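You operate a simulated robot arm through the tools that you are given. There is no shell and no other tool.

You run a simulated two-armed robot. Do the job below in one go: nothing can be reset, and whatever is moved stays where it is left.

TASK
Open the brown shelf, put the steel block with the smallest size on its label from the top of the green cabinet on the top of the brown shelf, then shut the shelf. Put two of the cream pads from the green bench before the grey oven on the deck of the trolley. Fetch the square cream pad and set it on the top of the brown table. Press the zero button three times. Open the blue bin lid. Any order will do.
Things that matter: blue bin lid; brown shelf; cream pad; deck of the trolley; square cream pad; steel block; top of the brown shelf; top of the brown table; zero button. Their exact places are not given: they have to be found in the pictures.

Only the result counts: the job must be done as asked and must still hold three seconds after the hand-in. Knocking over, shifting, dropping, spilling or breaking anything else fails it. A push-on lid holds only when it is set on centred and level and pressed home; a screw cap is set on level and turned clockwise until tight.

THE ROBOT
Two 6-joint arms with two-finger grippers on one trunk, on a base that moves. Base frame: it is fixed to the floor where the robot stands at the start and does not move with it; the origin is under the middle of the robot, x ahead of it, y to its left, z up. Readings come in m, degrees, newtons and seconds.
The left shoulder is at the start at [0.07, 0.148, 1.068], the right one opposite. With the tool pointing down near the work surface each hand reaches from about 0.32 to 0.6 m from the robot's upright axis, wherever it stands, measured 20 degrees to its own side. Places, roughly: blue bin lid [2.7, -2.4, 0.9]; brown shelf [-3, 2.5, 0.4]; cream pad (5x5x2 cm) [-4.6, 0.9, 0.8]; deck of the trolley [-2.4, -3.2, 0.3]; square cream pad (6x6x3 cm) [-7.6, -10.7, 0.8]; steel block [-5.5, -0.5, 1]; top of the brown shelf [-2.9, 2.4, 0.4]; top of the brown table [-5.7, -7.5, 0.8]; zero button [0.8, -5.9, 0.8]. Payload 2.45 kg a hand.
Tool frame (each hand has its own): the origin (TCP) lies between the finger pads and is the grasp point; the fingertips stand 0.03 m ahead of it; z points along the fingers, y is the line along which they close. The gripper opens to 0.106 m; its body begins 0.079 m behind the TCP.
Orientation is that of the tool frame in the base frame, as a unit quaternion [w, x, y, z]. With the fingers straight down and closing along the base's y, the tool's x points along the base's -x, its y along +y and its z along -z.

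THE INTERFACE
- The arms move only by the tool send_rows. It takes "left_steps", "right_steps" or both (then of equal length, played together; a hand with none holds still); each is a list of rows, each a list of 3 entries, a list of its own where there are three numbers: the shift along the base's x, y, z in cm, then the turn, a rotation vector about the base's x, y, z in degrees, then the opening, from 0 (shut) to 1 (fully open). In form: [[[tx, ty, tz], [rx, ry, rz], gripper], ...]. A call has 1 to 20 rows; each row is the pose to reach, as a shift and turn from the pose commanded when the call began. A row lasts 0.2 s, in which the tool goes at most 0.05 m and 8.6 degrees; a call with a longer step from one row to the next is refused whole, and so is a gripper value outside its range. Where a pose cannot be reached the arm comes as near as it can. A force on the tool above 40 N (or 10 N above the force at the start of the call, whichever is more), or a blocked arm, ends the call early, and 0.2 s more pass. Each finger travels about 0.072 m/s and halts on what it meets, pressing with about 31 N; the grip force reading is that of the motor and also rises with nothing between the fingers. The clock runs only during rows and for 0.2 s after the last one: add rows that repeat a pose to give the fingers time. The reply holds the time, the measured pose of the TCP, the force on the tool along the base axes, the opening and the grip force, in the units named above and with some noise, with the torque about the TCP (base axes, N m) and any sound that the robot's microphone picked up.
- Cameras (640 x 400 px; columns grow to the right, rows downward): "scene" is now at [0.1355, 0.0148, 1.2946]; the picture's right is [0.16, -0.99, 0.00], its down [-0.59, -0.09, -0.80] and it looks along [0.79, 0.13, -0.60] (base axes); focal length 248 px, centre (320, 200). "left" rides on the left gripper at [0.076, 0.002, -0.106] in its tool frame; the picture's right is [-0.02, 1.00, 0.00], its down [-0.78, -0.02, -0.62] and it looks along [-0.62, -0.01, 0.78] (tool axes); focal length 247 px, centre (320, 200). "right" rides on the right gripper at [0.076, -0.002, -0.106] in its tool frame; the picture's right is [0.02, 1.00, 0.00], its down [-0.78, 0.02, -0.62] and it looks along [-0.62, 0.01, 0.78] (tool axes); focal length 247 px, centre (320, 200).
- capture(camera): a new picture of that camera. It takes no simulated time.
- slide_trunk(by): slides the trunk up (or, below 0, down) by that many m; the arms and the scene camera ride with it, the base frame stays. It gives what a move gives, with no picture.
- base_move(legs): drives the robot by 1 to 6 legs, each [ahead, left, turn to the left] in m, m and degrees, along the robot's own axes; the way and the turn of a leg run together, so that a leg with both is an arc; at most 1.5 m and 180 degrees a leg. The arms and the cameras ride along, it lands a little off, and it stops where it bumps. It gives what a move gives.
- turn_head(pan, tilt): turns the head with the scene camera to pan (to the left, within 86 degrees either way) and tilt (down, from -29 to 69), counted from straight ahead of the robot. It gives what a move gives.
- locate(camera, pixels): there is no depth. For up to 12 entries [column, row, z] of the newest picture of that camera ("zoom" is the newest enlarged one), the place [x, y] in the base frame at which the ray of that pixel passes the height z, good to about 0.002 m. It takes no simulated time.
- enlarge(camera, box): a new picture of the part [left, top, right, bottom] of that camera's present view, enlarged. It takes no simulated time.
- finish_job(): hands the job in; it is judged then, once.

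Open the grippers and draw the arms clear of the work before you hand the job in, unless the task says otherwise.

The tools are called after "Emit:" by a JSON object that holds its "fn" and its "kwargs". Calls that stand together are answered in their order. send_rows: Moves the arms, as the interface text tells. Its arguments: {"type":"object","properties":{"left_steps":{"type":"array"},"right_steps":{"type":"array"}},"required":[]} The other tools are called the same way: slide_trunk (by) moves the trunk up or down; base_move (legs) drives the base; turn_head (pan, tilt) turns the head that bears the scene camera; capture (camera) takes a picture; locate (camera, pixels) gives the place at which the rays of pixels pass given heights; enlarge (camera, box) takes an enlarged picture of a part of a camera's view; finish_job () hands the job in.

At the start:

```text
time: 0.0
left_ee_pos: [0.4662, 0.2011, 0.6257]
left_ee_rot: [0.0, 0.0, 1.0, -0.001]
left_ft_force: [0.1, -0.1, -0.7]
left_torque: [-0.01, -0.01, 0.01]
left_gripper_width: 0.1061
left_grasp_force: 0.1
right_ee_pos: [0.5571, -0.2305, 0.7206]
right_ee_rot: [0.0, 0.0, 1.0, -0.001]
right_ft_force: [0.2, 0.1, 0.3]
right_torque: [0.01, 0.0, 0.01]
right_gripper_width: 0.1059
right_grasp_force: 0.1
trunk travel left (down, up): [-0.541, 0.399]
robot x, y, heading: [0.0022, -0.0024, 0.1]
head pan, tilt (commanded): [9.0, 36.6]
```

scene: 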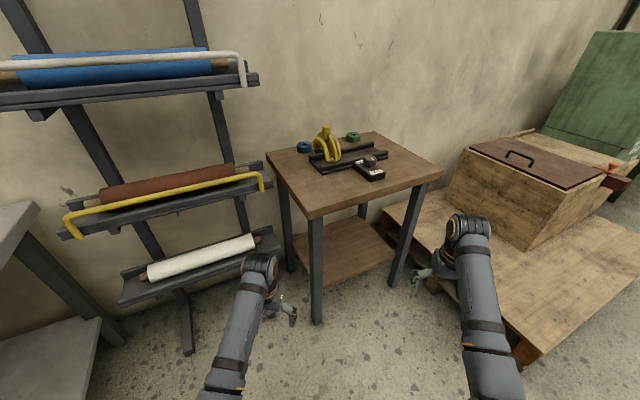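
right: 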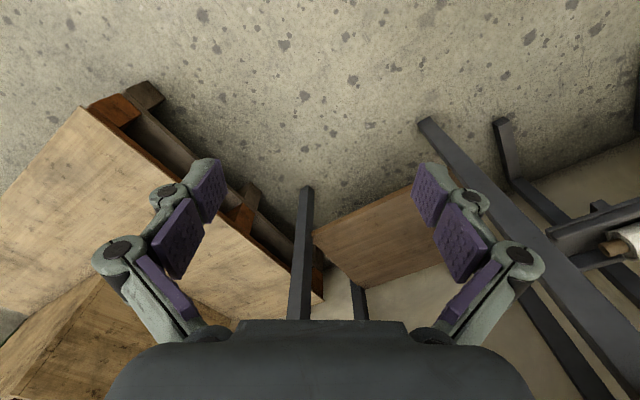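
left: 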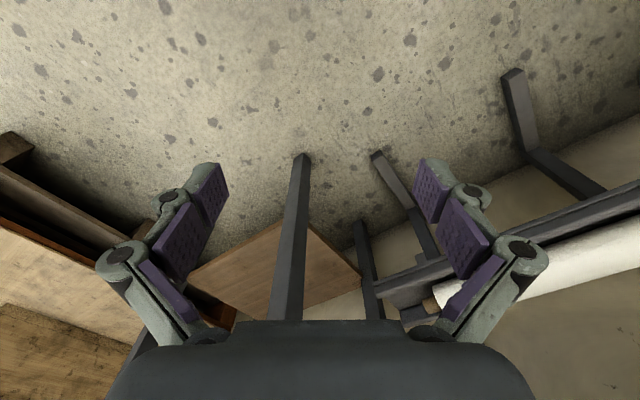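

I start by surveying the surroundings: the scene picture shows a small table, a rack with rolls, and a crate on a pallet. I turn the head to look right toward the blue bin.

Emit:
{"fn": "turn_head", "kwargs": {"pan": -60, "tilt": 15}}

Emit:
{"fn": "capture", "kwargs": {"camera": "scene"}}

```text
time: 1.4
left_ee_pos: [0.4652, 0.2023, 0.6248]
left_ee_rot: [-0.001, 0.001, 1.0, 0.0]
left_ft_force: [-0.1, 0.3, 0.5]
left_torque: [0.0, 0.0, 0.01]
left_gripper_width: 0.1061
left_grasp_force: 0.0
right_ee_pos: [0.5573, -0.2309, 0.7201]
right_ee_rot: [0.0, -0.001, 1.0, 0.0]
right_ft_force: [0.5, 0.6, 0.7]
right_torque: [0.0, -0.01, 0.02]
right_gripper_width: 0.1058
right_grasp_force: 0.0
trunk travel left (down, up): [-0.541, 0.399]
robot x, y, heading: [0.0003, -0.0012, -0.1]
head pan, tilt (commanded): [-60.0, 15.0]
```

```text
taken
```

scene: 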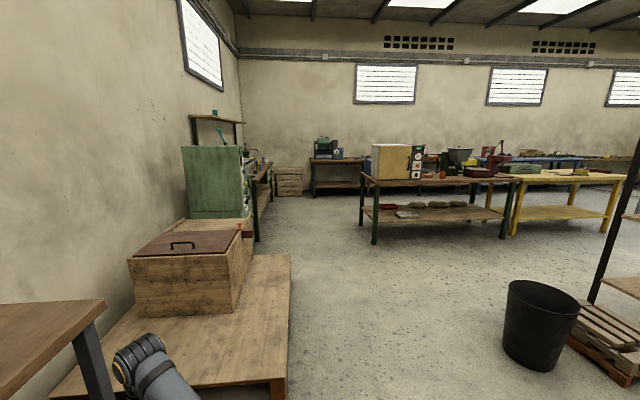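

The picture shows a large workshop with benches to the right. I turn the robot around in place to survey the rest, first tucking nothing as arms hang ahead; I turn right by 90 degrees only after checking the arms' clearance, so look first at pan -86.

Emit:
{"fn": "turn_head", "kwargs": {"pan": -86, "tilt": 15}}

Emit:
{"fn": "capture", "kwargs": {"camera": "scene"}}

Emit:
{"fn": "turn_head", "kwargs": {"pan": 86, "tilt": 15}}

Emit:
{"fn": "capture", "kwargs": {"camera": "scene"}}

Emit:
{"fn": "turn_head", "kwargs": {"pan": 40, "tilt": 20}}

Emit:
{"fn": "capture", "kwargs": {"camera": "scene"}}

```text
time: 2.3
left_ee_pos: [0.4663, 0.2017, 0.6253]
left_ee_rot: [0.0, 0.0, 1.0, 0.0]
left_ft_force: [-0.7, -0.3, 0.1]
left_torque: [-0.01, -0.01, -0.02]
left_gripper_width: 0.1058
left_grasp_force: 0.1
right_ee_pos: [0.5582, -0.2312, 0.72]
right_ee_rot: [0.001, 0.0, 1.0, 0.0]
right_ft_force: [-0.8, 0.2, 0.4]
right_torque: [0.02, 0.03, 0.04]
right_gripper_width: 0.1061
right_grasp_force: 0.0
trunk travel left (down, up): [-0.541, 0.399]
robot x, y, heading: [0.0009, 0.0015, 0.1]
head pan, tilt (commanded): [-85.9, 15.0]
```

```text
taken
```

scene: 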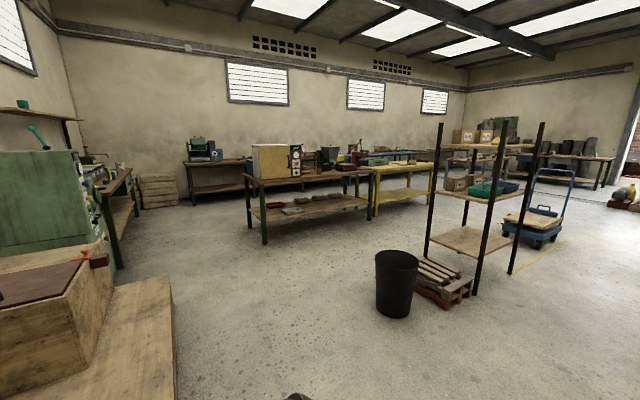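

```text
time: 4.9
left_ee_pos: [0.4658, 0.2018, 0.6269]
left_ee_rot: [0.0, 0.0, 1.0, 0.0]
left_ft_force: [0.2, -0.1, -0.3]
left_torque: [0.02, -0.01, -0.02]
left_gripper_width: 0.1059
left_grasp_force: 0.0
right_ee_pos: [0.5577, -0.2297, 0.7191]
right_ee_rot: [0.0, 0.0, 1.0, 0.0]
right_ft_force: [0.6, 0.8, -0.3]
right_torque: [0.02, 0.01, -0.01]
right_gripper_width: 0.1058
right_grasp_force: 0.1
trunk travel left (down, up): [-0.541, 0.399]
robot x, y, heading: [-0.001, 0.0003, 0.1]
head pan, tilt (commanded): [85.9, 15.0]
```

```text
taken
```

scene: 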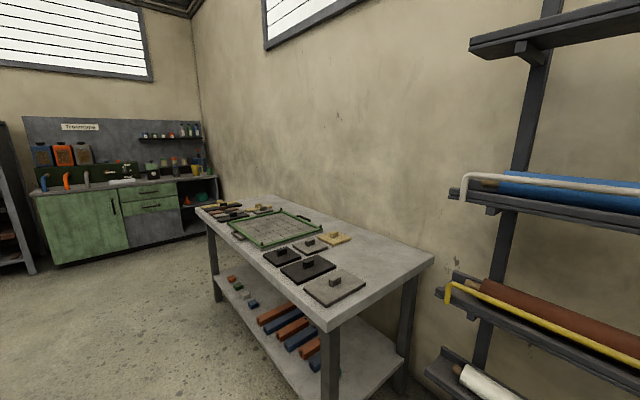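

```text
time: 6.0
left_ee_pos: [0.465, 0.2012, 0.6269]
left_ee_rot: [0.001, 0.0, 1.0, 0.0]
left_ft_force: [0.5, -1.2, -0.6]
left_torque: [-0.01, 0.01, 0.0]
left_gripper_width: 0.1058
left_grasp_force: 0.1
right_ee_pos: [0.5584, -0.2305, 0.7186]
right_ee_rot: [0.0, 0.0, 1.0, 0.001]
right_ft_force: [0.3, -0.3, -0.1]
right_torque: [0.03, 0.04, -0.01]
right_gripper_width: 0.1059
right_grasp_force: 0.1
trunk travel left (down, up): [-0.541, 0.399]
robot x, y, heading: [-0.0023, 0.0022, 0.1]
head pan, tilt (commanded): [40.0, 20.0]
```

```text
taken
```

scene: 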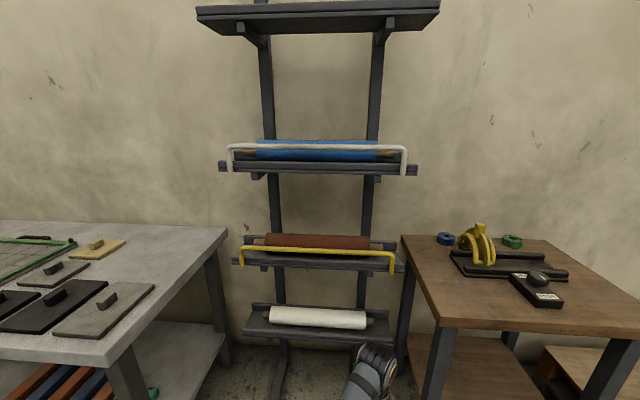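

I locate the nearest table and bench corners ((440,327) brown table, (100,365) grey bench) to check the clearance before turning on the spot.

Emit:
{"fn": "locate", "kwargs": {"camera": "scene", "pixels": [[440, 327, 0.75], [403, 238, 0.75], [100, 365, 0.8], [225, 230, 0.8], [300, 338, 0.4]]}}

```text
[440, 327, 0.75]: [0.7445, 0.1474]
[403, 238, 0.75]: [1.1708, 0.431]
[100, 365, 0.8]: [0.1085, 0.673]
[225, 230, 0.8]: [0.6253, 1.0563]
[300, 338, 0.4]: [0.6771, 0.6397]
```

The nearest obstacles are outside about 0.75 m radius, so turning right on the spot is safe. I turn 90° right and take survey pictures.

Emit:
{"fn": "base_move", "kwargs": {"legs": [[0, 0, -120]]}}

Emit:
{"fn": "turn_head", "kwargs": {"pan": -70, "tilt": 15}}

Emit:
{"fn": "capture", "kwargs": {"camera": "scene"}}

Emit:
{"fn": "turn_head", "kwargs": {"pan": 0, "tilt": 12}}

Emit:
{"fn": "capture", "kwargs": {"camera": "scene"}}

```text
time: 11.4
left_ee_pos: [-0.0613, -0.505, 0.6264]
left_ee_rot: [0.0, 0.868, 0.496, 0.0]
left_ft_force: [0.3, -0.4, -0.5]
left_torque: [-0.01, -0.01, 0.0]
left_gripper_width: 0.106
left_grasp_force: 0.1
right_ee_pos: [-0.4803, -0.3648, 0.7207]
right_ee_rot: [0.0, 0.867, 0.498, 0.0]
right_ft_force: [-0.6, -0.4, 0.0]
right_torque: [0.02, -0.02, 0.01]
right_gripper_width: 0.1058
right_grasp_force: 0.0
trunk travel left (down, up): [-0.541, 0.399]
robot x, y, heading: [0.002, -0.0019, -120.2]
head pan, tilt (commanded): [40.0, 20.0]
```

```text
time: 13.3
left_ee_pos: [-0.0611, -0.5035, 0.6268]
left_ee_rot: [0.0, 0.868, 0.497, 0.0]
left_ft_force: [-0.1, 0.4, -0.2]
left_torque: [0.01, -0.01, -0.04]
left_gripper_width: 0.1059
left_grasp_force: 0.0
right_ee_pos: [-0.4806, -0.3641, 0.7195]
right_ee_rot: [0.0, 0.867, 0.498, 0.0]
right_ft_force: [-0.2, 0.7, 0.0]
right_torque: [0.0, 0.0, 0.01]
right_gripper_width: 0.106
right_grasp_force: 0.0
trunk travel left (down, up): [-0.541, 0.399]
robot x, y, heading: [-0.0003, -0.0006, -120.2]
head pan, tilt (commanded): [-70.0, 15.0]
```

```text
taken
```

scene: 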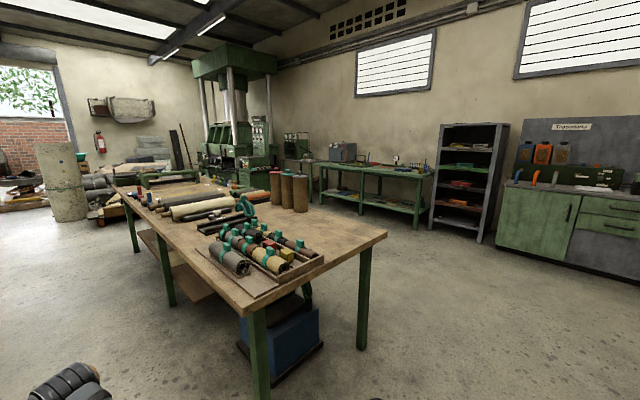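

```text
time: 14.7
left_ee_pos: [-0.0611, -0.5027, 0.6261]
left_ee_rot: [0.0, 0.868, 0.497, 0.0]
left_ft_force: [-0.3, -0.7, 0.8]
left_torque: [-0.01, 0.01, -0.01]
left_gripper_width: 0.1062
left_grasp_force: 0.0
right_ee_pos: [-0.4803, -0.3643, 0.7202]
right_ee_rot: [0.0, 0.867, 0.498, 0.0]
right_ft_force: [0.1, -0.5, 0.5]
right_torque: [-0.01, -0.03, -0.02]
right_gripper_width: 0.106
right_grasp_force: 0.2
trunk travel left (down, up): [-0.541, 0.399]
robot x, y, heading: [-0.0006, -0.0007, -120.3]
head pan, tilt (commanded): [0.0, 12.0]
```

```text
taken
```

scene: 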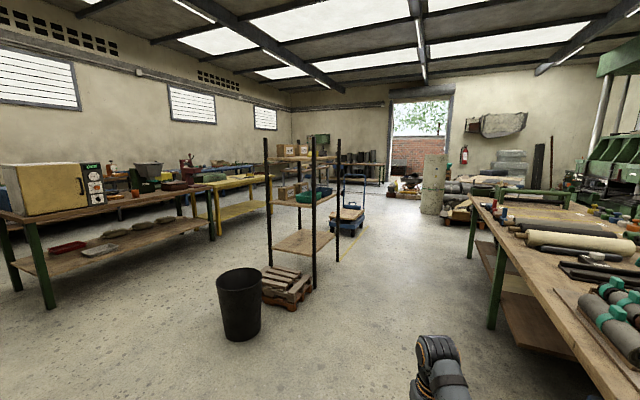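

Layout is getting clear. I now enlarge toward the places: first pan toward the blue bin (direction about -42°, pan +79) and then toward the zero button (direction -82°, pan +38).

Emit:
{"fn": "turn_head", "kwargs": {"pan": 79, "tilt": 8}}

Emit:
{"fn": "enlarge", "kwargs": {"camera": "scene", "box": [160, 100, 480, 300]}}

Emit:
{"fn": "turn_head", "kwargs": {"pan": 38, "tilt": 8}}

Emit:
{"fn": "enlarge", "kwargs": {"camera": "scene", "box": [160, 100, 480, 300]}}

Emit:
{"fn": "turn_head", "kwargs": {"pan": 0, "tilt": 8}}

Emit:
{"fn": "enlarge", "kwargs": {"camera": "scene", "box": [160, 100, 480, 300]}}

```text
time: 16.2
left_ee_pos: [-0.0612, -0.5047, 0.6264]
left_ee_rot: [0.0, 0.867, 0.498, 0.0]
left_ft_force: [-0.6, 0.5, 0.0]
left_torque: [0.02, 0.0, 0.01]
left_gripper_width: 0.1056
left_grasp_force: 0.0
right_ee_pos: [-0.4803, -0.3656, 0.7192]
right_ee_rot: [-0.001, 0.867, 0.498, 0.001]
right_ft_force: [0.2, -0.4, -0.5]
right_torque: [-0.03, 0.01, -0.01]
right_gripper_width: 0.1059
right_grasp_force: 0.2
trunk travel left (down, up): [-0.541, 0.399]
robot x, y, heading: [0.0029, 0.0008, -120.4]
head pan, tilt (commanded): [79.0, 8.0]
```

```text
2.00 times, centred on (320, 200) of scene
```

zoom: 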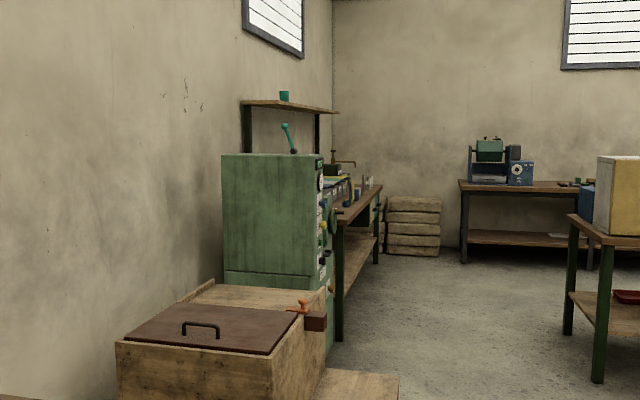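

```text
time: 17.3
left_ee_pos: [-0.061, -0.504, 0.6271]
left_ee_rot: [0.0, 0.868, 0.497, -0.001]
left_ft_force: [0.4, 0.4, 0.6]
left_torque: [0.0, -0.01, 0.01]
left_gripper_width: 0.1059
left_grasp_force: 0.0
right_ee_pos: [-0.4806, -0.365, 0.7197]
right_ee_rot: [-0.001, 0.867, 0.498, -0.001]
right_ft_force: [-0.2, 0.0, 0.4]
right_torque: [0.0, 0.03, 0.01]
right_gripper_width: 0.1058
right_grasp_force: 0.0
trunk travel left (down, up): [-0.541, 0.399]
robot x, y, heading: [-0.0041, -0.0019, -120.5]
head pan, tilt (commanded): [38.0, 8.0]
```

```text
2.00 times, centred on (320, 200) of scene
```

zoom: 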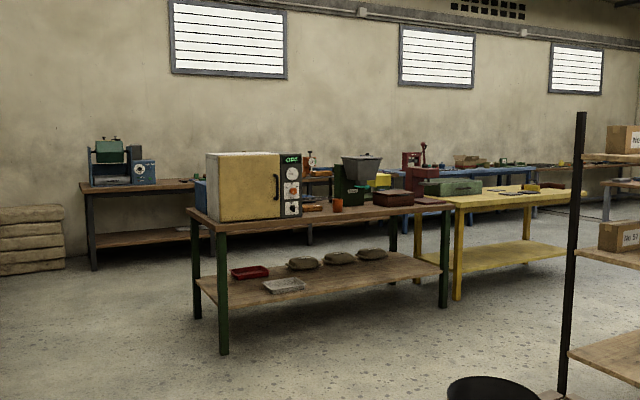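

```text
time: 18.4
left_ee_pos: [-0.0616, -0.5035, 0.6255]
left_ee_rot: [0.0, 0.868, 0.497, 0.0]
left_ft_force: [-1.0, -0.5, 0.2]
left_torque: [-0.03, -0.02, 0.02]
left_gripper_width: 0.1061
left_grasp_force: 0.1
right_ee_pos: [-0.4805, -0.3642, 0.7195]
right_ee_rot: [-0.001, 0.867, 0.498, 0.0]
right_ft_force: [0.0, -0.3, -1.1]
right_torque: [0.0, 0.0, 0.02]
right_gripper_width: 0.1062
right_grasp_force: 0.0
trunk travel left (down, up): [-0.541, 0.399]
robot x, y, heading: [0.0006, 0.0038, -119.9]
head pan, tilt (commanded): [0.0, 8.0]
```

```text
2.00 times, centred on (320, 200) of scene
```

zoom: 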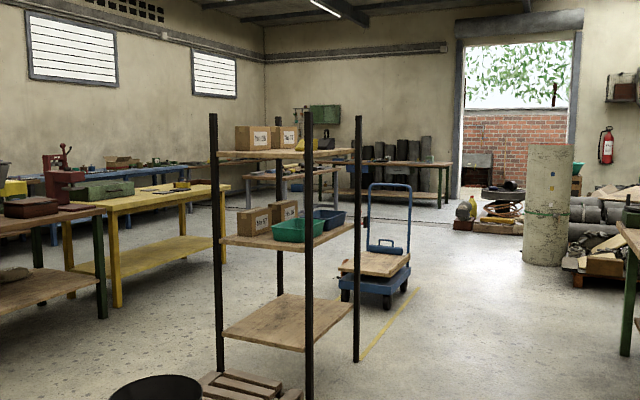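

I see the oven bench, yellow bench, rack and trolley. Now I get floor points of the passage toward the blue bin (around the pallet and the green machine).

Emit:
{"fn": "turn_head", "kwargs": {"pan": 60, "tilt": 25}}

Emit:
{"fn": "capture", "kwargs": {"camera": "scene"}}

```text
time: 19.7
left_ee_pos: [-0.0618, -0.5043, 0.6266]
left_ee_rot: [0.0, 0.868, 0.497, 0.0]
left_ft_force: [-0.4, -0.1, 0.6]
left_torque: [-0.03, -0.03, 0.02]
left_gripper_width: 0.1058
left_grasp_force: 0.2
right_ee_pos: [-0.4809, -0.3644, 0.7198]
right_ee_rot: [0.0, 0.868, 0.497, 0.0]
right_ft_force: [-0.8, 0.2, 0.2]
right_torque: [-0.01, -0.02, 0.01]
right_gripper_width: 0.1063
right_grasp_force: 0.1
trunk travel left (down, up): [-0.541, 0.399]
robot x, y, heading: [0.0017, -0.0001, -120.2]
head pan, tilt (commanded): [60.0, 25.0]
```

```text
taken
```

scene: 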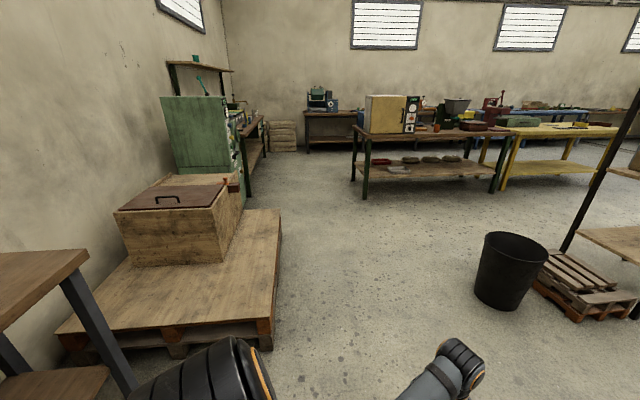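

I locate key floor points: pallet corners, green machine's front bottom, bench legs, bin, oven-bench legs.

Emit:
{"fn": "locate", "kwargs": {"camera": "scene", "pixels": [[272, 345, 0.0], [282, 210, 0.15], [247, 195, 0.0], [267, 157, 0.0], [365, 198, 0.0], [353, 180, 0.0], [493, 192, 0.0], [501, 305, 0.0], [240, 120, 0.85], [268, 122, 0.85], [136, 392, 0.0]]}}

Emit:
{"fn": "enlarge", "kwargs": {"camera": "scene", "box": [180, 80, 340, 180]}}

```text
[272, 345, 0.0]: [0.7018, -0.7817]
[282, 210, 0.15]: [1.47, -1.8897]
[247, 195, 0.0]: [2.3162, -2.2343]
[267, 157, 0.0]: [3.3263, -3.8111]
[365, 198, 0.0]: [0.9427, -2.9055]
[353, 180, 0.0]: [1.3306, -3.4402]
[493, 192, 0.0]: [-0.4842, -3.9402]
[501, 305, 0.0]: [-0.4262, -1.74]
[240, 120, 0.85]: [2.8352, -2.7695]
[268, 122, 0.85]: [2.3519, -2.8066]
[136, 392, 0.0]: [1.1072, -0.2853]
```

```text
4.00 times, centred on (260, 130) of scene
```

zoom: 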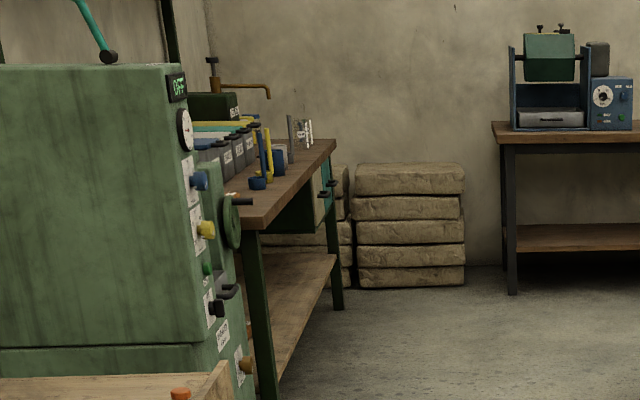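

The bins with coloured lids sit on the wall bench; the room runs about -57°/33°. I turn to heading -57°, shift right away from the pallet, and drive along the corridor.

Emit:
{"fn": "base_move", "kwargs": {"legs": [[0, 0, 63], [0, -0.25, 0], [1.5, 0, 0], [1.4, 0, 0]]}}

Emit:
{"fn": "turn_head", "kwargs": {"pan": 60, "tilt": 25}}

Emit:
{"fn": "capture", "kwargs": {"camera": "scene"}}

```text
time: 37.9
left_ee_pos: [1.8041, -2.8457, 0.6267]
left_ee_rot: [0.0, 0.471, 0.882, 0.0]
left_ft_force: [0.3, -0.3, 0.2]
left_torque: [0.0, 0.02, 0.06]
left_gripper_width: 0.1062
left_grasp_force: 0.0
right_ee_pos: [1.496, -3.163, 0.7203]
right_ee_rot: [0.0, 0.471, 0.882, 0.0]
right_ft_force: [-0.8, 0.1, 0.0]
right_torque: [-0.01, 0.01, -0.02]
right_gripper_width: 0.106
right_grasp_force: 0.1
trunk travel left (down, up): [-0.541, 0.399]
robot x, y, heading: [1.3766, -2.576, -56.2]
head pan, tilt (commanded): [60.0, 25.0]
```

```text
time: 38.5
left_ee_pos: [1.8036, -2.847, 0.6268]
left_ee_rot: [0.0, 0.471, 0.882, -0.001]
left_ft_force: [-0.2, -0.2, -0.1]
left_torque: [-0.01, -0.01, 0.0]
left_gripper_width: 0.106
left_grasp_force: 0.0
right_ee_pos: [1.4948, -3.1639, 0.719]
right_ee_rot: [0.0, 0.471, 0.882, 0.0]
right_ft_force: [0.4, 0.9, -0.3]
right_torque: [0.01, -0.01, -0.02]
right_gripper_width: 0.1063
right_grasp_force: 0.2
trunk travel left (down, up): [-0.541, 0.399]
robot x, y, heading: [1.3765, -2.5722, -56.4]
head pan, tilt (commanded): [60.0, 25.0]
```

```text
taken
```

scene: 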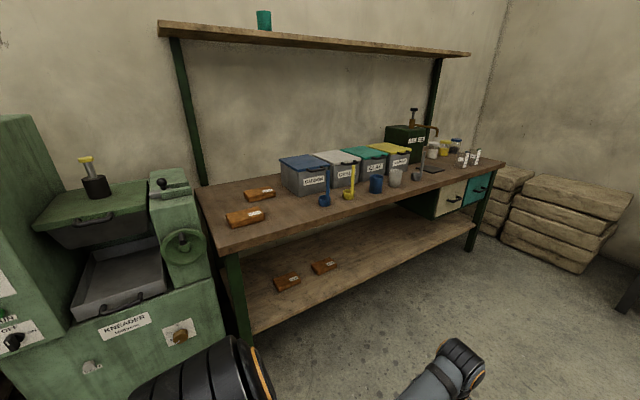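

The bins are at about (305,170): blue lid leftmost. I enlarge that area to see how the lid opens.

Emit:
{"fn": "enlarge", "kwargs": {"camera": "scene", "box": [250, 120, 410, 220]}}

Emit:
{"fn": "locate", "kwargs": {"camera": "scene", "pixels": [[215, 250, 0.85], [505, 163, 0.85], [250, 345, 0.0], [470, 250, 0.0], [280, 158, 0.95], [330, 155, 0.95], [296, 195, 0.85], [328, 190, 0.85]]}}

```text
4.00 times, centred on (330, 170) of scene
```

zoom: 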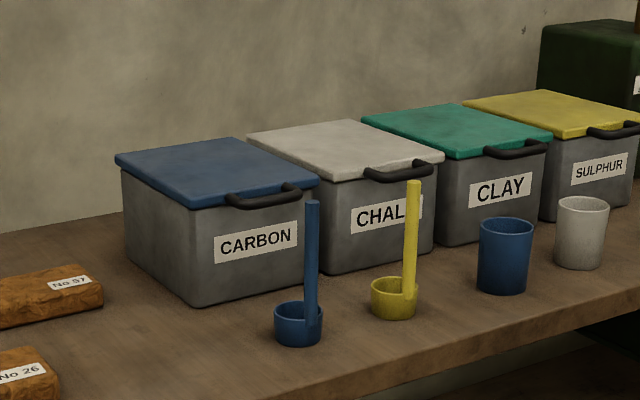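

```text
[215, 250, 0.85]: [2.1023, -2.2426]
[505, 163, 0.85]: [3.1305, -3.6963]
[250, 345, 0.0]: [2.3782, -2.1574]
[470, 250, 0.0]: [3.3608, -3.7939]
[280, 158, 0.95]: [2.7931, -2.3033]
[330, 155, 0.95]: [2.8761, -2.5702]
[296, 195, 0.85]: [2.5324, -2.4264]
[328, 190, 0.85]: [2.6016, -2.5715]
```

The blue CARBON lid is hinged at the back with a black handle bar in front at about (316,169); scoops stand in front. I raise the trunk and drive to stand facing the bench (heading ≈33.5°).

Emit:
{"fn": "slide_trunk", "kwargs": {"by": 0.3}}

Emit:
{"fn": "base_move", "kwargs": {"legs": [[0.72, 0, 0], [0, 0, 90], [0.2, 0, 0]]}}

Emit:
{"fn": "turn_head", "kwargs": {"pan": 10, "tilt": 35}}

Emit:
{"fn": "capture", "kwargs": {"camera": "scene"}}

Emit:
{"fn": "capture", "kwargs": {"camera": "left"}}

```text
time: 41.5
left_ee_pos: [1.8028, -2.8473, 0.9269]
left_ee_rot: [0.0, 0.471, 0.882, 0.0]
left_ft_force: [0.4, -0.1, 0.4]
left_torque: [0.03, 0.0, 0.0]
left_gripper_width: 0.106
left_grasp_force: 0.1
right_ee_pos: [1.4965, -3.1635, 1.0186]
right_ee_rot: [0.0, 0.471, 0.882, 0.0]
right_ft_force: [0.0, 0.3, 0.1]
right_torque: [-0.04, 0.0, 0.0]
right_gripper_width: 0.1059
right_grasp_force: 0.1
trunk travel left (down, up): [-0.841, 0.099]
robot x, y, heading: [1.3793, -2.5706, -56.0]
head pan, tilt (commanded): [60.0, 25.0]
```

```text
time: 50.4
left_ee_pos: [2.2243, -2.6397, 0.9272]
left_ee_rot: [0.001, -0.281, 0.96, 0.001]
left_ft_force: [-0.1, -0.2, 0.0]
left_torque: [0.01, -0.02, -0.02]
left_gripper_width: 0.1061
left_grasp_force: 0.0
right_ee_pos: [2.5357, -2.9555, 1.0205]
right_ee_rot: [0.001, -0.282, 0.96, 0.001]
right_ft_force: [0.3, 0.1, -0.7]
right_torque: [0.01, 0.0, 0.0]
right_gripper_width: 0.1061
right_grasp_force: 0.0
trunk travel left (down, up): [-0.841, 0.099]
robot x, y, heading: [1.9445, -3.0611, 32.8]
head pan, tilt (commanded): [60.0, 25.0]
```

```text
time: 51.6
left_ee_pos: [2.2263, -2.6393, 0.9263]
left_ee_rot: [0.0, -0.281, 0.96, 0.001]
left_ft_force: [-0.5, -0.6, 0.0]
left_torque: [-0.01, 0.02, 0.01]
left_gripper_width: 0.1058
left_grasp_force: 0.1
right_ee_pos: [2.5366, -2.9529, 1.019]
right_ee_rot: [0.0, -0.282, 0.959, 0.0]
right_ft_force: [0.1, 0.6, -1.1]
right_torque: [-0.01, 0.01, -0.02]
right_gripper_width: 0.1057
right_grasp_force: 0.0
trunk travel left (down, up): [-0.841, 0.099]
robot x, y, heading: [1.9423, -3.0581, 32.8]
head pan, tilt (commanded): [10.0, 35.0]
```

```text
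taken
```

scene: 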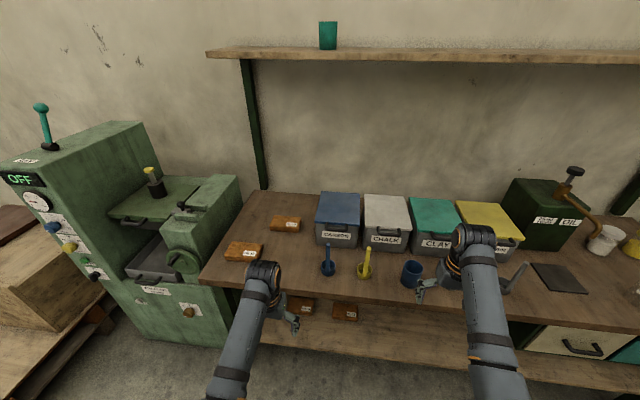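

```text
taken
```

left: 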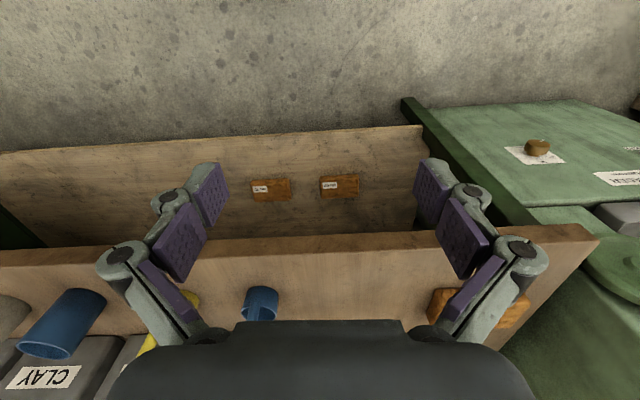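

Now I triangulate the table height using the front-left table corner: (200,281) in the scene view and (597,237) in the left view, at several heights.

Emit:
{"fn": "locate", "kwargs": {"camera": "scene", "pixels": [[200, 279, 0.7], [200, 279, 0.75], [200, 279, 0.8], [319, 192, 0.9], [360, 194, 0.9], [319, 226, 0.9], [357, 230, 0.9], [319, 192, 0.95], [360, 194, 0.95], [319, 226, 0.95], [357, 230, 0.95]]}}

Emit:
{"fn": "locate", "kwargs": {"camera": "left", "pixels": [[597, 237, 0.7], [597, 237, 0.75], [597, 237, 0.8]]}}

Emit:
{"fn": "enlarge", "kwargs": {"camera": "scene", "box": [290, 170, 410, 290]}}

```text
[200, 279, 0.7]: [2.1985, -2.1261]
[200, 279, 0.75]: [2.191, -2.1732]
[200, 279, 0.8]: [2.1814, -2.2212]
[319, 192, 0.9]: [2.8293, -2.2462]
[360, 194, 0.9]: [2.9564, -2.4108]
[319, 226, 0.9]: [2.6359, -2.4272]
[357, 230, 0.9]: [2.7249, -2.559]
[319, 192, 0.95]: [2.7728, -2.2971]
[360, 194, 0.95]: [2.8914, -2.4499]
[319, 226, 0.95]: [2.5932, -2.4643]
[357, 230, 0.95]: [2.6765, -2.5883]
```

```text
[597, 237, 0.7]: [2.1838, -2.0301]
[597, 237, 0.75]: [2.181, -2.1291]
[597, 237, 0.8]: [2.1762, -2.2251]
```

```text
3.33 times, centred on (350, 230) of scene
```

zoom: 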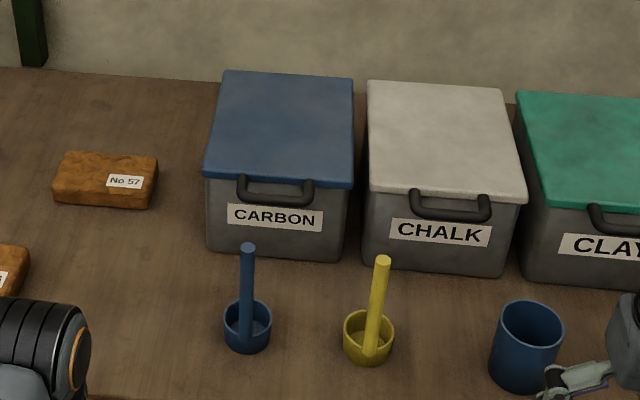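

Table top height is about 0.80. I locate the bin's bottom front corners at 0.80 and the lid front edge/handle at candidate heights in the zoom picture.

Emit:
{"fn": "locate", "kwargs": {"camera": "zoom", "pixels": [[207, 248, 0.8], [338, 262, 0.8], [205, 178, 0.9], [352, 190, 0.9], [205, 178, 0.95], [352, 190, 0.95], [278, 200, 0.9], [278, 200, 0.93], [278, 200, 0.95], [246, 345, 0.8], [247, 246, 0.9], [225, 70, 0.93]]}}

```text
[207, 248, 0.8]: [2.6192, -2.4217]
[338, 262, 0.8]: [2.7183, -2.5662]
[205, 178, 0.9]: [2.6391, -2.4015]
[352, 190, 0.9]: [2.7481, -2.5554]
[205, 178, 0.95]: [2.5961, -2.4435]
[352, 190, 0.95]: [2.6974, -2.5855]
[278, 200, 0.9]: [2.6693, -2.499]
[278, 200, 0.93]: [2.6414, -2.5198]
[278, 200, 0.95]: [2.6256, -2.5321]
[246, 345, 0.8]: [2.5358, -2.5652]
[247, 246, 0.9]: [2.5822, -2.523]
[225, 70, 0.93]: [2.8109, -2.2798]
```

Estimated handle bar at about (2.64,-2.52,0.93), hinge ~0.27 m behind it; the blue scoop stands just before it. I raise both hands and roll the left tool 90° so its fingers close in the vertical plane.

Emit:
{"fn": "send_rows", "kwargs": {"left_steps": [[[0, 0, 4], [0, 0, -8.2], 0.6], [[0, 0, 8], [0, 0, -16.4], 0.5], [[0, 0, 12], [0, 0, -24.6], 0.4], [[0, 0, 16], [0, 0, -32.8], 0.4], [[0, 0, 18], [0, 0, -41], 0.4], [[0, 0, 18], [0, 0, -49.2], 0.4], [[0, 0, 18], [0, 0, -57.4], 0.4], [[0, 0, 18], [0, 0, -65.6], 0.4], [[0, 0, 18], [0, 0, -73.8], 0.4], [[0, 0, 18], [0, 0, -82], 0.4], [[0, 0, 18], [0, 0, -90], 0.4]], "right_steps": [[[0, 0, 4], [0, 0, 0], 1], [[0, 0, 8], [0, 0, 0], 1], [[0, 0, 12], [0, 0, 0], 1], [[0, 0, 12], [0, 0, 0], 1], [[0, 0, 12], [0, 0, 0], 1], [[0, 0, 12], [0, 0, 0], 1], [[0, 0, 12], [0, 0, 0], 1], [[0, 0, 12], [0, 0, 0], 1], [[0, 0, 12], [0, 0, 0], 1], [[0, 0, 12], [0, 0, 0], 1], [[0, 0, 12], [0, 0, 0], 1]]}}

```text
time: 53.0
left_ee_pos: [2.2067, -2.6339, 1.0011]
left_ee_rot: [-0.047, 0.1, 0.99, 0.085]
left_ft_force: [-0.6, 0.0, 0.2]
left_torque: [-0.01, -0.02, -0.01]
left_gripper_width: 0.0422
left_grasp_force: 0.0
left hand out of reach, approached as far as the arm can: row 2, 3, 4, 5, 6
right_ee_pos: [2.5865, -2.9205, 1.0918]
right_ee_rot: [0.001, -0.282, 0.959, 0.0]
right_ft_force: [0.0, -0.1, -0.5]
right_torque: [-0.03, -0.03, 0.02]
right_gripper_width: 0.1057
right_grasp_force: 0.0
right hand out of reach, approached as far as the arm can: row 1, 2, 3, 4, 5, 6
trunk travel left (down, up): [-0.841, 0.099]
robot x, y, heading: [1.9419, -3.0618, 32.8]
head pan, tilt (commanded): [10.0, 35.0]
stopped in row 6 (left hand): the arm was blocked; the commanded pose is now the measured one
```

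The tool-down pose cannot go higher here; pitching the left tool forward should free it. I compute the delta to a pose pointing 40° below horizontal toward the bench and command it in steps, raising a little.

Emit:
{"fn": "send_rows", "kwargs": {"left_steps": [[[0, 0, 1], [3.9, -3.6, -5.8], 0.4], [[0, 0, 2], [7.8, -7.2, -11.6], 0.4], [[0, 0, 3], [11.7, -10.8, -17.4], 0.4], [[0, 0, 4], [15.65, -14.35, -23.2], 0.4], [[0, 0, 5], [19.6, -17.9, -29], 0.4], [[0, 0, 6], [23.5, -21.5, -34.8], 0.4], [[0, 0, 6], [27.4, -25.1, -40.6], 0.4], [[0, 0, 6], [31.3, -28.7, -46.4], 0.4], [[0, 0, 6], [31.3, -28.7, -46.4], 0.4]]}}

Emit:
{"fn": "capture", "kwargs": {"camera": "scene"}}

```text
time: 53.9
left_ee_pos: [2.1873, -2.5934, 1.0452]
left_ee_rot: [0.016, 0.273, 0.922, 0.273]
left_ft_force: [0.2, 0.5, 0.4]
left_torque: [-0.01, 0.01, 0.02]
left_gripper_width: 0.0423
left_grasp_force: 0.1
right_ee_pos: [2.5895, -2.9225, 1.0917]
right_ee_rot: [0.0, -0.282, 0.959, -0.001]
right_ft_force: [0.4, -0.1, 1.4]
right_torque: [0.03, 0.0, 0.0]
right_gripper_width: 0.1062
right_grasp_force: 0.1
trunk travel left (down, up): [-0.841, 0.099]
robot x, y, heading: [1.9433, -3.0613, 32.9]
head pan, tilt (commanded): [10.0, 35.0]
stopped in row 4 (left hand): the arm was blocked; the commanded pose is now the measured one
```

```text
taken
```

scene: 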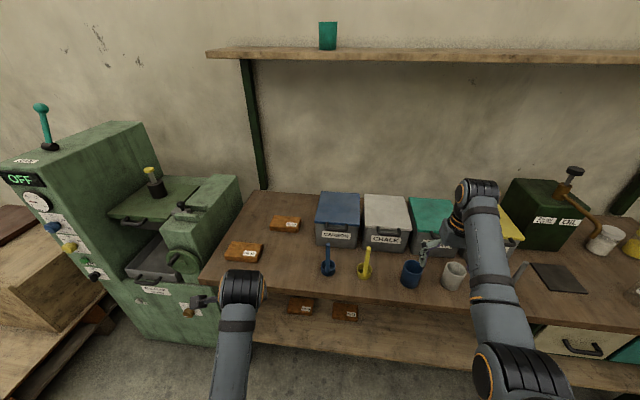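

The left arm got blocked at a joint limit at this height. I raise the trunk fully and bring the left hand lower relative to the shoulder while continuing the turn.

Emit:
{"fn": "slide_trunk", "kwargs": {"by": 0.095}}

Emit:
{"fn": "send_rows", "kwargs": {"left_steps": [[[0, 0, -4], [0, 0, 0], 0.4], [[0, 0, -8], [0, 0, 0], 0.4], [[0, 0, -10], [1.8, -3.6, -5.4], 0.4], [[0, 0, -10], [3.6, -7.2, -10.8], 0.4], [[0, 0, -10], [5.4, -10.8, -16.2], 0.4], [[0, 0, -10], [7.1, -14.5, -21.6], 0.4], [[0, 0, -10], [8.9, -18.2, -27], 0.4]]}}

```text
time: 55.2
left_ee_pos: [2.1883, -2.5928, 1.139]
left_ee_rot: [0.017, 0.273, 0.923, 0.272]
left_ft_force: [-0.4, -0.5, -0.1]
left_torque: [-0.01, -0.02, -0.02]
left_gripper_width: 0.0425
left_grasp_force: 0.0
right_ee_pos: [2.5892, -2.9231, 1.1852]
right_ee_rot: [0.0, -0.283, 0.959, 0.001]
right_ft_force: [0.7, 0.4, 0.5]
right_torque: [-0.03, 0.03, 0.01]
right_gripper_width: 0.1057
right_grasp_force: 0.0
trunk travel left (down, up): [-0.936, 0.004]
robot x, y, heading: [1.9447, -3.0608, 32.6]
head pan, tilt (commanded): [10.0, 35.0]
```

```text
time: 56.8
left_ee_pos: [2.1875, -2.593, 1.0395]
left_ee_rot: [0.204, 0.433, 0.797, 0.368]
left_ft_force: [0.2, 0.4, -0.6]
left_torque: [-0.01, -0.01, -0.03]
left_gripper_width: 0.0424
left_grasp_force: 0.0
right_ee_pos: [2.5896, -2.9206, 1.1857]
right_ee_rot: [0.001, -0.282, 0.959, -0.001]
right_ft_force: [-0.1, 0.7, -0.6]
right_torque: [0.0, -0.02, -0.02]
right_gripper_width: 0.106
right_grasp_force: 0.1
trunk travel left (down, up): [-0.936, 0.004]
robot x, y, heading: [1.9428, -3.058, 32.6]
head pan, tilt (commanded): [10.0, 35.0]
```

The left tool now points 40° down toward the bench. Before driving closer I check the green can with tap at (545,215) against the right hand's place.

Emit:
{"fn": "capture", "kwargs": {"camera": "scene"}}

Emit:
{"fn": "capture", "kwargs": {"camera": "left"}}

```text
taken
```

scene: 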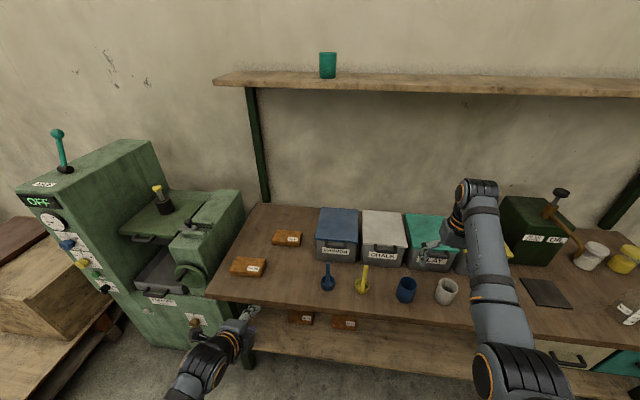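

```text
taken
```

left: 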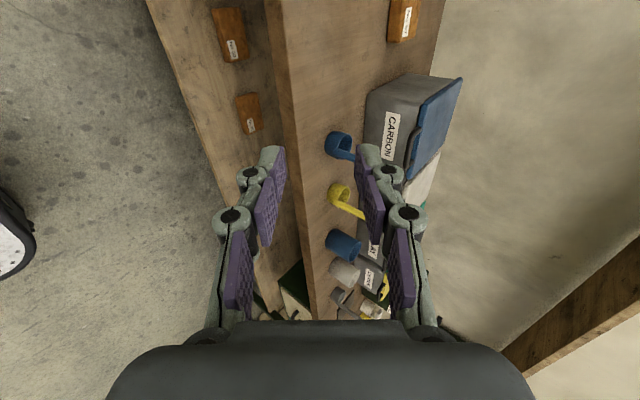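

I pull the right hand back and down slightly, then drive forward 0.27 and right 0.15.

Emit:
{"fn": "send_rows", "kwargs": {"right_steps": [[[-3.4, -2.2, -2], [0, 0, 0], 1], [[-6.8, -4.4, -4], [0, 0, 0], 1], [[-10.1, -6.5, -6], [0, 0, 0], 1]]}}

Emit:
{"fn": "base_move", "kwargs": {"legs": [[0, -0.15, 0], [0.27, 0, 0]]}}

Emit:
{"fn": "turn_head", "kwargs": {"pan": 20, "tilt": 40}}

Emit:
{"fn": "capture", "kwargs": {"camera": "scene"}}

Emit:
{"fn": "capture", "kwargs": {"camera": "left"}}

```text
time: 57.6
left_ee_pos: [2.1878, -2.5945, 1.0396]
left_ee_rot: [0.203, 0.432, 0.796, 0.371]
left_ft_force: [0.4, -1.3, -0.2]
left_torque: [-0.01, 0.01, -0.01]
left_gripper_width: 0.0422
left_grasp_force: 0.0
right_ee_pos: [2.5024, -2.982, 1.0964]
right_ee_rot: [0.003, -0.281, 0.96, 0.0]
right_ft_force: [-1.2, 0.5, 0.0]
right_torque: [0.03, 0.01, 0.02]
right_gripper_width: 0.1059
right_grasp_force: 0.0
right hand out of reach, approached as far as the arm can: row 1, 2, 3
trunk travel left (down, up): [-0.936, 0.004]
robot x, y, heading: [1.9387, -3.0642, 32.7]
head pan, tilt (commanded): [10.0, 35.0]
```

```text
time: 60.5
left_ee_pos: [2.4953, -2.5763, 1.0396]
left_ee_rot: [0.203, 0.432, 0.797, 0.37]
left_ft_force: [0.8, 0.2, -0.9]
left_torque: [-0.03, 0.0, 0.01]
left_gripper_width: 0.0422
left_grasp_force: 0.1
right_ee_pos: [2.8104, -2.9636, 1.0951]
right_ee_rot: [0.003, -0.282, 0.959, 0.0]
right_ft_force: [-0.9, 1.1, 0.3]
right_torque: [-0.01, 0.0, -0.02]
right_gripper_width: 0.1062
right_grasp_force: 0.1
trunk travel left (down, up): [-0.936, 0.004]
robot x, y, heading: [2.2514, -3.0466, 32.8]
head pan, tilt (commanded): [10.0, 35.0]
```

```text
time: 61.2
left_ee_pos: [2.4977, -2.5756, 1.039]
left_ee_rot: [0.203, 0.432, 0.797, 0.369]
left_ft_force: [0.8, 0.5, 0.4]
left_torque: [0.02, -0.01, -0.01]
left_gripper_width: 0.0424
left_grasp_force: 0.1
right_ee_pos: [2.8123, -2.9611, 1.0943]
right_ee_rot: [0.001, -0.282, 0.959, 0.0]
right_ft_force: [0.9, -0.3, 0.2]
right_torque: [0.01, 0.03, 0.0]
right_gripper_width: 0.1059
right_grasp_force: 0.0
trunk travel left (down, up): [-0.936, 0.004]
robot x, y, heading: [2.2445, -3.0395, 32.7]
head pan, tilt (commanded): [20.0, 40.0]
```

```text
taken
```

scene: 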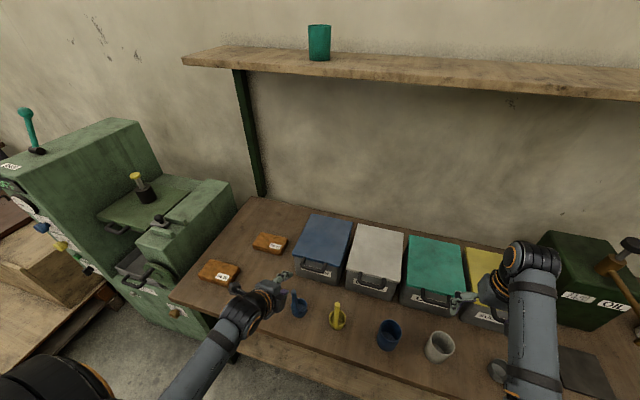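

```text
taken
```

left: 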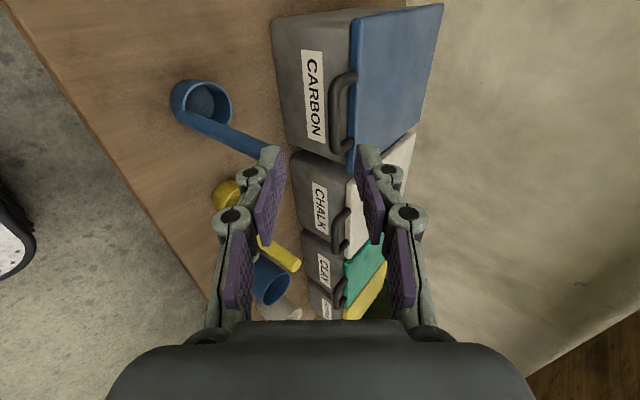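

The left camera sees the handle bar at about column 336, rows 80–145. I enlarge the scene view of the bin and triangulate the handle from both cameras.

Emit:
{"fn": "enlarge", "kwargs": {"camera": "scene", "box": [240, 200, 400, 340]}}

Emit:
{"fn": "locate", "kwargs": {"camera": "left", "pixels": [[336, 82, 0.92], [336, 82, 0.94], [337, 145, 0.92], [337, 145, 0.94], [270, 152, 0.92], [270, 152, 0.94], [300, 268, 0.92], [352, 20, 0.93], [352, 20, 0.95], [443, 4, 0.95], [354, 168, 0.93], [354, 168, 0.95]]}}

```text
2.86 times, centred on (320, 270) of scene
```

zoom: 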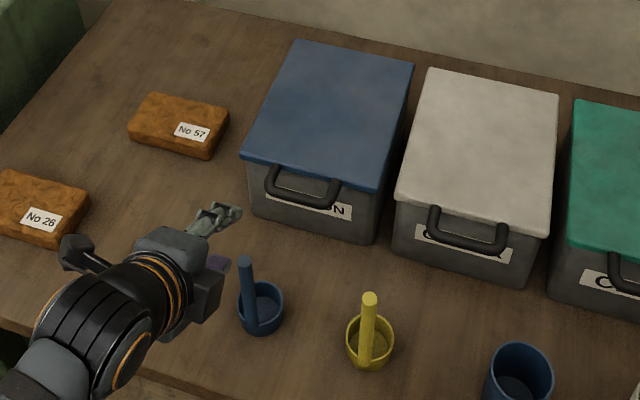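

```text
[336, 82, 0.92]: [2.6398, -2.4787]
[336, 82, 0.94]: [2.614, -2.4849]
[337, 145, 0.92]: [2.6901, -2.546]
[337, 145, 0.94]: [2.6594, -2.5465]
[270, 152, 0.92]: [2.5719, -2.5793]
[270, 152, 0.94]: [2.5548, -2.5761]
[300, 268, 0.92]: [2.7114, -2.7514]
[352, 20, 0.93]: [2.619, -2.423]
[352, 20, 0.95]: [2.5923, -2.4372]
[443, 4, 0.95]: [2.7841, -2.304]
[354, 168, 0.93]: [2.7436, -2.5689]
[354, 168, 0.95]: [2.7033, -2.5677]
```

Now the same points from the scene zoom: bar ends (272,194), (330,206), lid corners (246,158), (376,190), (297,44), (413,72), and the scoop handle tops.

Emit:
{"fn": "locate", "kwargs": {"camera": "zoom", "pixels": [[272, 194, 0.92], [272, 194, 0.94], [330, 206, 0.92], [330, 206, 0.94], [246, 158, 0.95], [376, 190, 0.95], [297, 44, 0.95], [413, 72, 0.95], [246, 262, 0.92], [370, 298, 0.92], [262, 320, 0.81], [370, 355, 0.81]]}}

```text
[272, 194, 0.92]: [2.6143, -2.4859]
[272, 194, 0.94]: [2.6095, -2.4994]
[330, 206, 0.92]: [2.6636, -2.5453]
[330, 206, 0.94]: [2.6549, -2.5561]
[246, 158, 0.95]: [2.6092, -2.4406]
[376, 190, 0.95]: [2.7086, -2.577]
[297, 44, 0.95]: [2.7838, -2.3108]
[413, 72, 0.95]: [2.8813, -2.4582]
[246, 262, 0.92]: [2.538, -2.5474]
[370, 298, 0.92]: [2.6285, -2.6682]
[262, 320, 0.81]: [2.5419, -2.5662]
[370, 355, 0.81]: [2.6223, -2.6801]
```

Bar estimate: centre about (2.630,-2.524,0.95). I move the left hand to a pre-grasp 10 cm up along the tool axis from the bar, opening a bit, then check with the camera.

Emit:
{"fn": "send_rows", "kwargs": {"left_steps": [[[2.4, 0.2, -1], [0, 0, 0], 0.5], [[4.8, 0.4, -2], [0, 0, 0], 0.55], [[7.2, 0.5, -3], [0, 0, 0], 0.55], [[7.2, 0.5, -3], [0, 0, 0], 0.55]]}}

Emit:
{"fn": "capture", "kwargs": {"camera": "left"}}

Emit:
{"fn": "enlarge", "kwargs": {"camera": "scene", "box": [240, 200, 400, 340]}}

```text
time: 62.2
left_ee_pos: [2.5688, -2.5694, 1.0105]
left_ee_rot: [0.202, 0.432, 0.797, 0.37]
left_ft_force: [0.1, -0.1, 1.5]
left_torque: [0.01, -0.03, 0.01]
left_gripper_width: 0.0631
left_grasp_force: 0.1
right_ee_pos: [2.8125, -2.9628, 1.095]
right_ee_rot: [0.002, -0.281, 0.96, 0.0]
right_ft_force: [-0.3, 1.0, -0.2]
right_torque: [0.03, -0.03, -0.01]
right_gripper_width: 0.1059
right_grasp_force: 0.1
trunk travel left (down, up): [-0.936, 0.004]
robot x, y, heading: [2.2498, -3.0433, 33.0]
head pan, tilt (commanded): [20.0, 40.0]
```

```text
taken
```

left: 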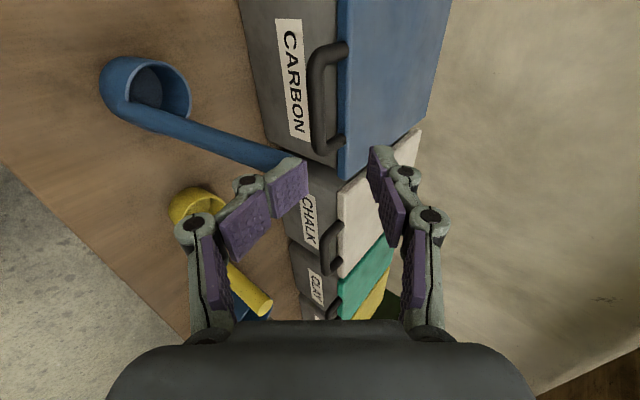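

```text
2.86 times, centred on (320, 270) of scene
```

zoom: 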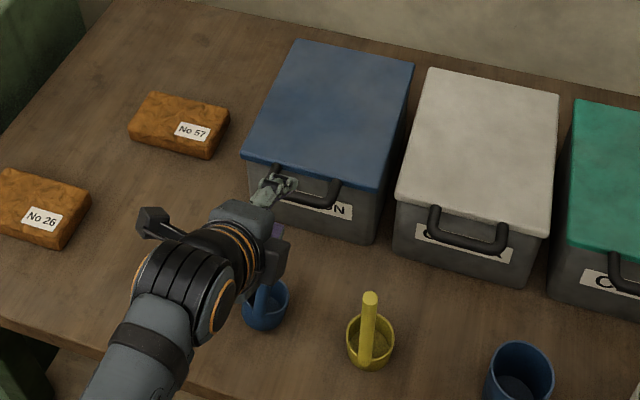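

The left view shows the blue scoop's rod (105,100)→(290,165) reaching close to my lower finger; its top is probably near z≈0.98. I raise straight up to stay clear and plan a steeper approach.

Emit:
{"fn": "send_rows", "kwargs": {"left_steps": [[[0, 0, 2], [0, 0, 0], 0.55], [[0, 0, 5], [0, 0, 0], 0.4], [[0, 0, 8], [0, 0, 0], 0.3]]}}

Emit:
{"fn": "capture", "kwargs": {"camera": "left"}}

Emit:
{"fn": "enlarge", "kwargs": {"camera": "scene", "box": [240, 200, 400, 340]}}

```text
time: 63.0
left_ee_pos: [2.5692, -2.5692, 1.0905]
left_ee_rot: [0.203, 0.432, 0.797, 0.37]
left_ft_force: [0.8, -0.1, -0.6]
left_torque: [0.03, 0.02, 0.0]
left_gripper_width: 0.032
left_grasp_force: 0.1
right_ee_pos: [2.813, -2.962, 1.0937]
right_ee_rot: [0.001, -0.282, 0.959, 0.0]
right_ft_force: [0.2, 0.4, -0.6]
right_torque: [-0.03, 0.04, -0.01]
right_gripper_width: 0.106
right_grasp_force: 0.0
trunk travel left (down, up): [-0.936, 0.004]
robot x, y, heading: [2.252, -3.0452, 32.7]
head pan, tilt (commanded): [20.0, 40.0]
```

```text
taken
```

left: 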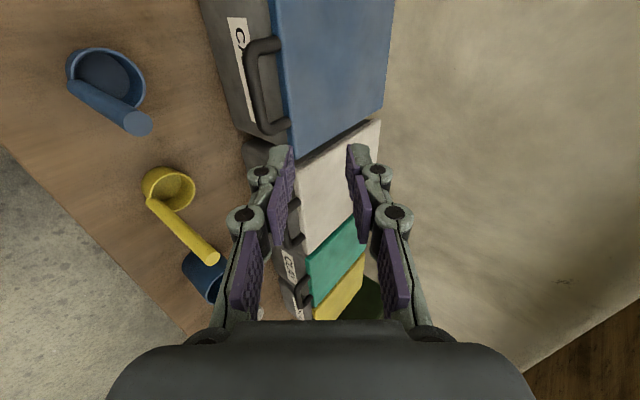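

```text
2.86 times, centred on (320, 270) of scene
```

zoom: 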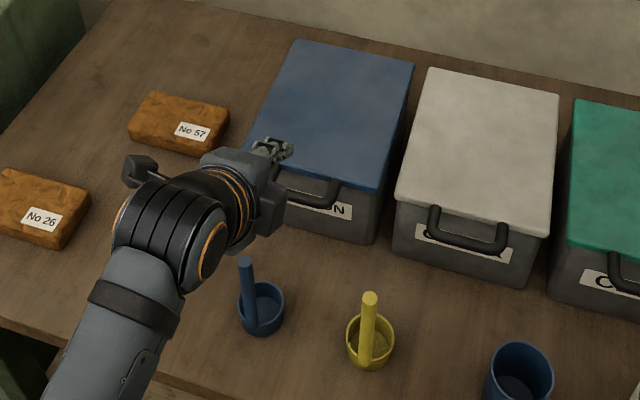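

Now both cameras see the rod tip (left (138,123), zoom (246,261)) and the bar (left ends (253,55), (266,127)). I triangulate.

Emit:
{"fn": "locate", "kwargs": {"camera": "left", "pixels": [[138, 123, 0.92], [138, 123, 0.96], [138, 123, 1.0], [252, 60, 0.92], [252, 60, 0.96], [262, 122, 0.92], [262, 122, 0.96], [210, 255, 0.92], [210, 255, 0.96], [291, 150, 0.92], [291, 150, 0.96]]}}

Emit:
{"fn": "locate", "kwargs": {"camera": "zoom", "pixels": [[246, 261, 0.92], [246, 261, 0.96], [246, 261, 1.0], [330, 206, 0.92], [330, 206, 0.96], [370, 298, 0.92], [370, 298, 0.96], [376, 190, 0.92], [376, 190, 0.96], [430, 230, 0.92], [498, 245, 0.92]]}}

```text
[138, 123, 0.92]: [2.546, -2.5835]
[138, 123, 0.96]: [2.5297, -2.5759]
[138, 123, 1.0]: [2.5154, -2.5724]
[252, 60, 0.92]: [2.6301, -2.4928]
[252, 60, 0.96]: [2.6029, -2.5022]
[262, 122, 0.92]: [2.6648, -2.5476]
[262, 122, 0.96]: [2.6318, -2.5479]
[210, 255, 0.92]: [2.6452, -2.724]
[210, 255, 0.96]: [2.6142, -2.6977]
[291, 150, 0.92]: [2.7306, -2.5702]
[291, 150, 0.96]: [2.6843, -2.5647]
```

```text
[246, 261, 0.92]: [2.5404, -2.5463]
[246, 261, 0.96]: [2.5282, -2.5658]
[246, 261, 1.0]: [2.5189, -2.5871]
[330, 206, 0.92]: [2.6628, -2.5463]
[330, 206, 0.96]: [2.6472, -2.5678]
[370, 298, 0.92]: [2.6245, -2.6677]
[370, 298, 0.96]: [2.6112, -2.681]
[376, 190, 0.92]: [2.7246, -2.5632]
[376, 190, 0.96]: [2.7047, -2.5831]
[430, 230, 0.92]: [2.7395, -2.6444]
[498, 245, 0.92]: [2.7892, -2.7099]
```

Triangulated: rod tip ≈ z 0.975 (clear of a steep approach), bar ≈ u 0.866, z 0.92. I steepen the left tool to ~62° below horizontal and align above the bar.

Emit:
{"fn": "send_rows", "kwargs": {"left_steps": [[[0.7, 0.25, 0], [-4, 6.2, 0], 0.34], [[1.4, 0.5, -1], [-8, 12.4, 0], 0.34], [[2.1, 0.75, -3.8], [-11.9, 18.5, 0], 0.34], [[2.1, 0.75, -3.8], [-11.9, 18.5, 0], 0.34]]}}

Emit:
{"fn": "capture", "kwargs": {"camera": "left"}}

```text
time: 64.0
left_ee_pos: [2.5885, -2.562, 1.0513]
left_ee_rot: [0.116, 0.463, 0.853, 0.211]
left_ft_force: [0.0, 0.2, 0.3]
left_torque: [-0.03, -0.02, 0.03]
left_gripper_width: 0.036
left_grasp_force: 0.0
right_ee_pos: [2.812, -2.9612, 1.0946]
right_ee_rot: [0.001, -0.282, 0.959, 0.001]
right_ft_force: [-0.8, -0.4, -0.6]
right_torque: [-0.02, -0.01, 0.01]
right_gripper_width: 0.1062
right_grasp_force: 0.0
trunk travel left (down, up): [-0.936, 0.004]
robot x, y, heading: [2.2547, -3.0422, 32.7]
head pan, tilt (commanded): [20.0, 40.0]
```

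```text
taken
```

left: 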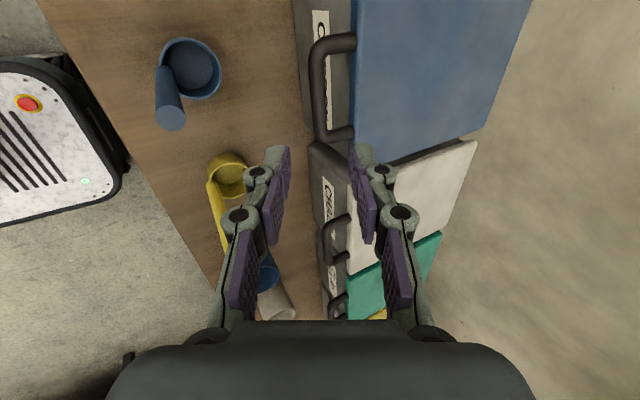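

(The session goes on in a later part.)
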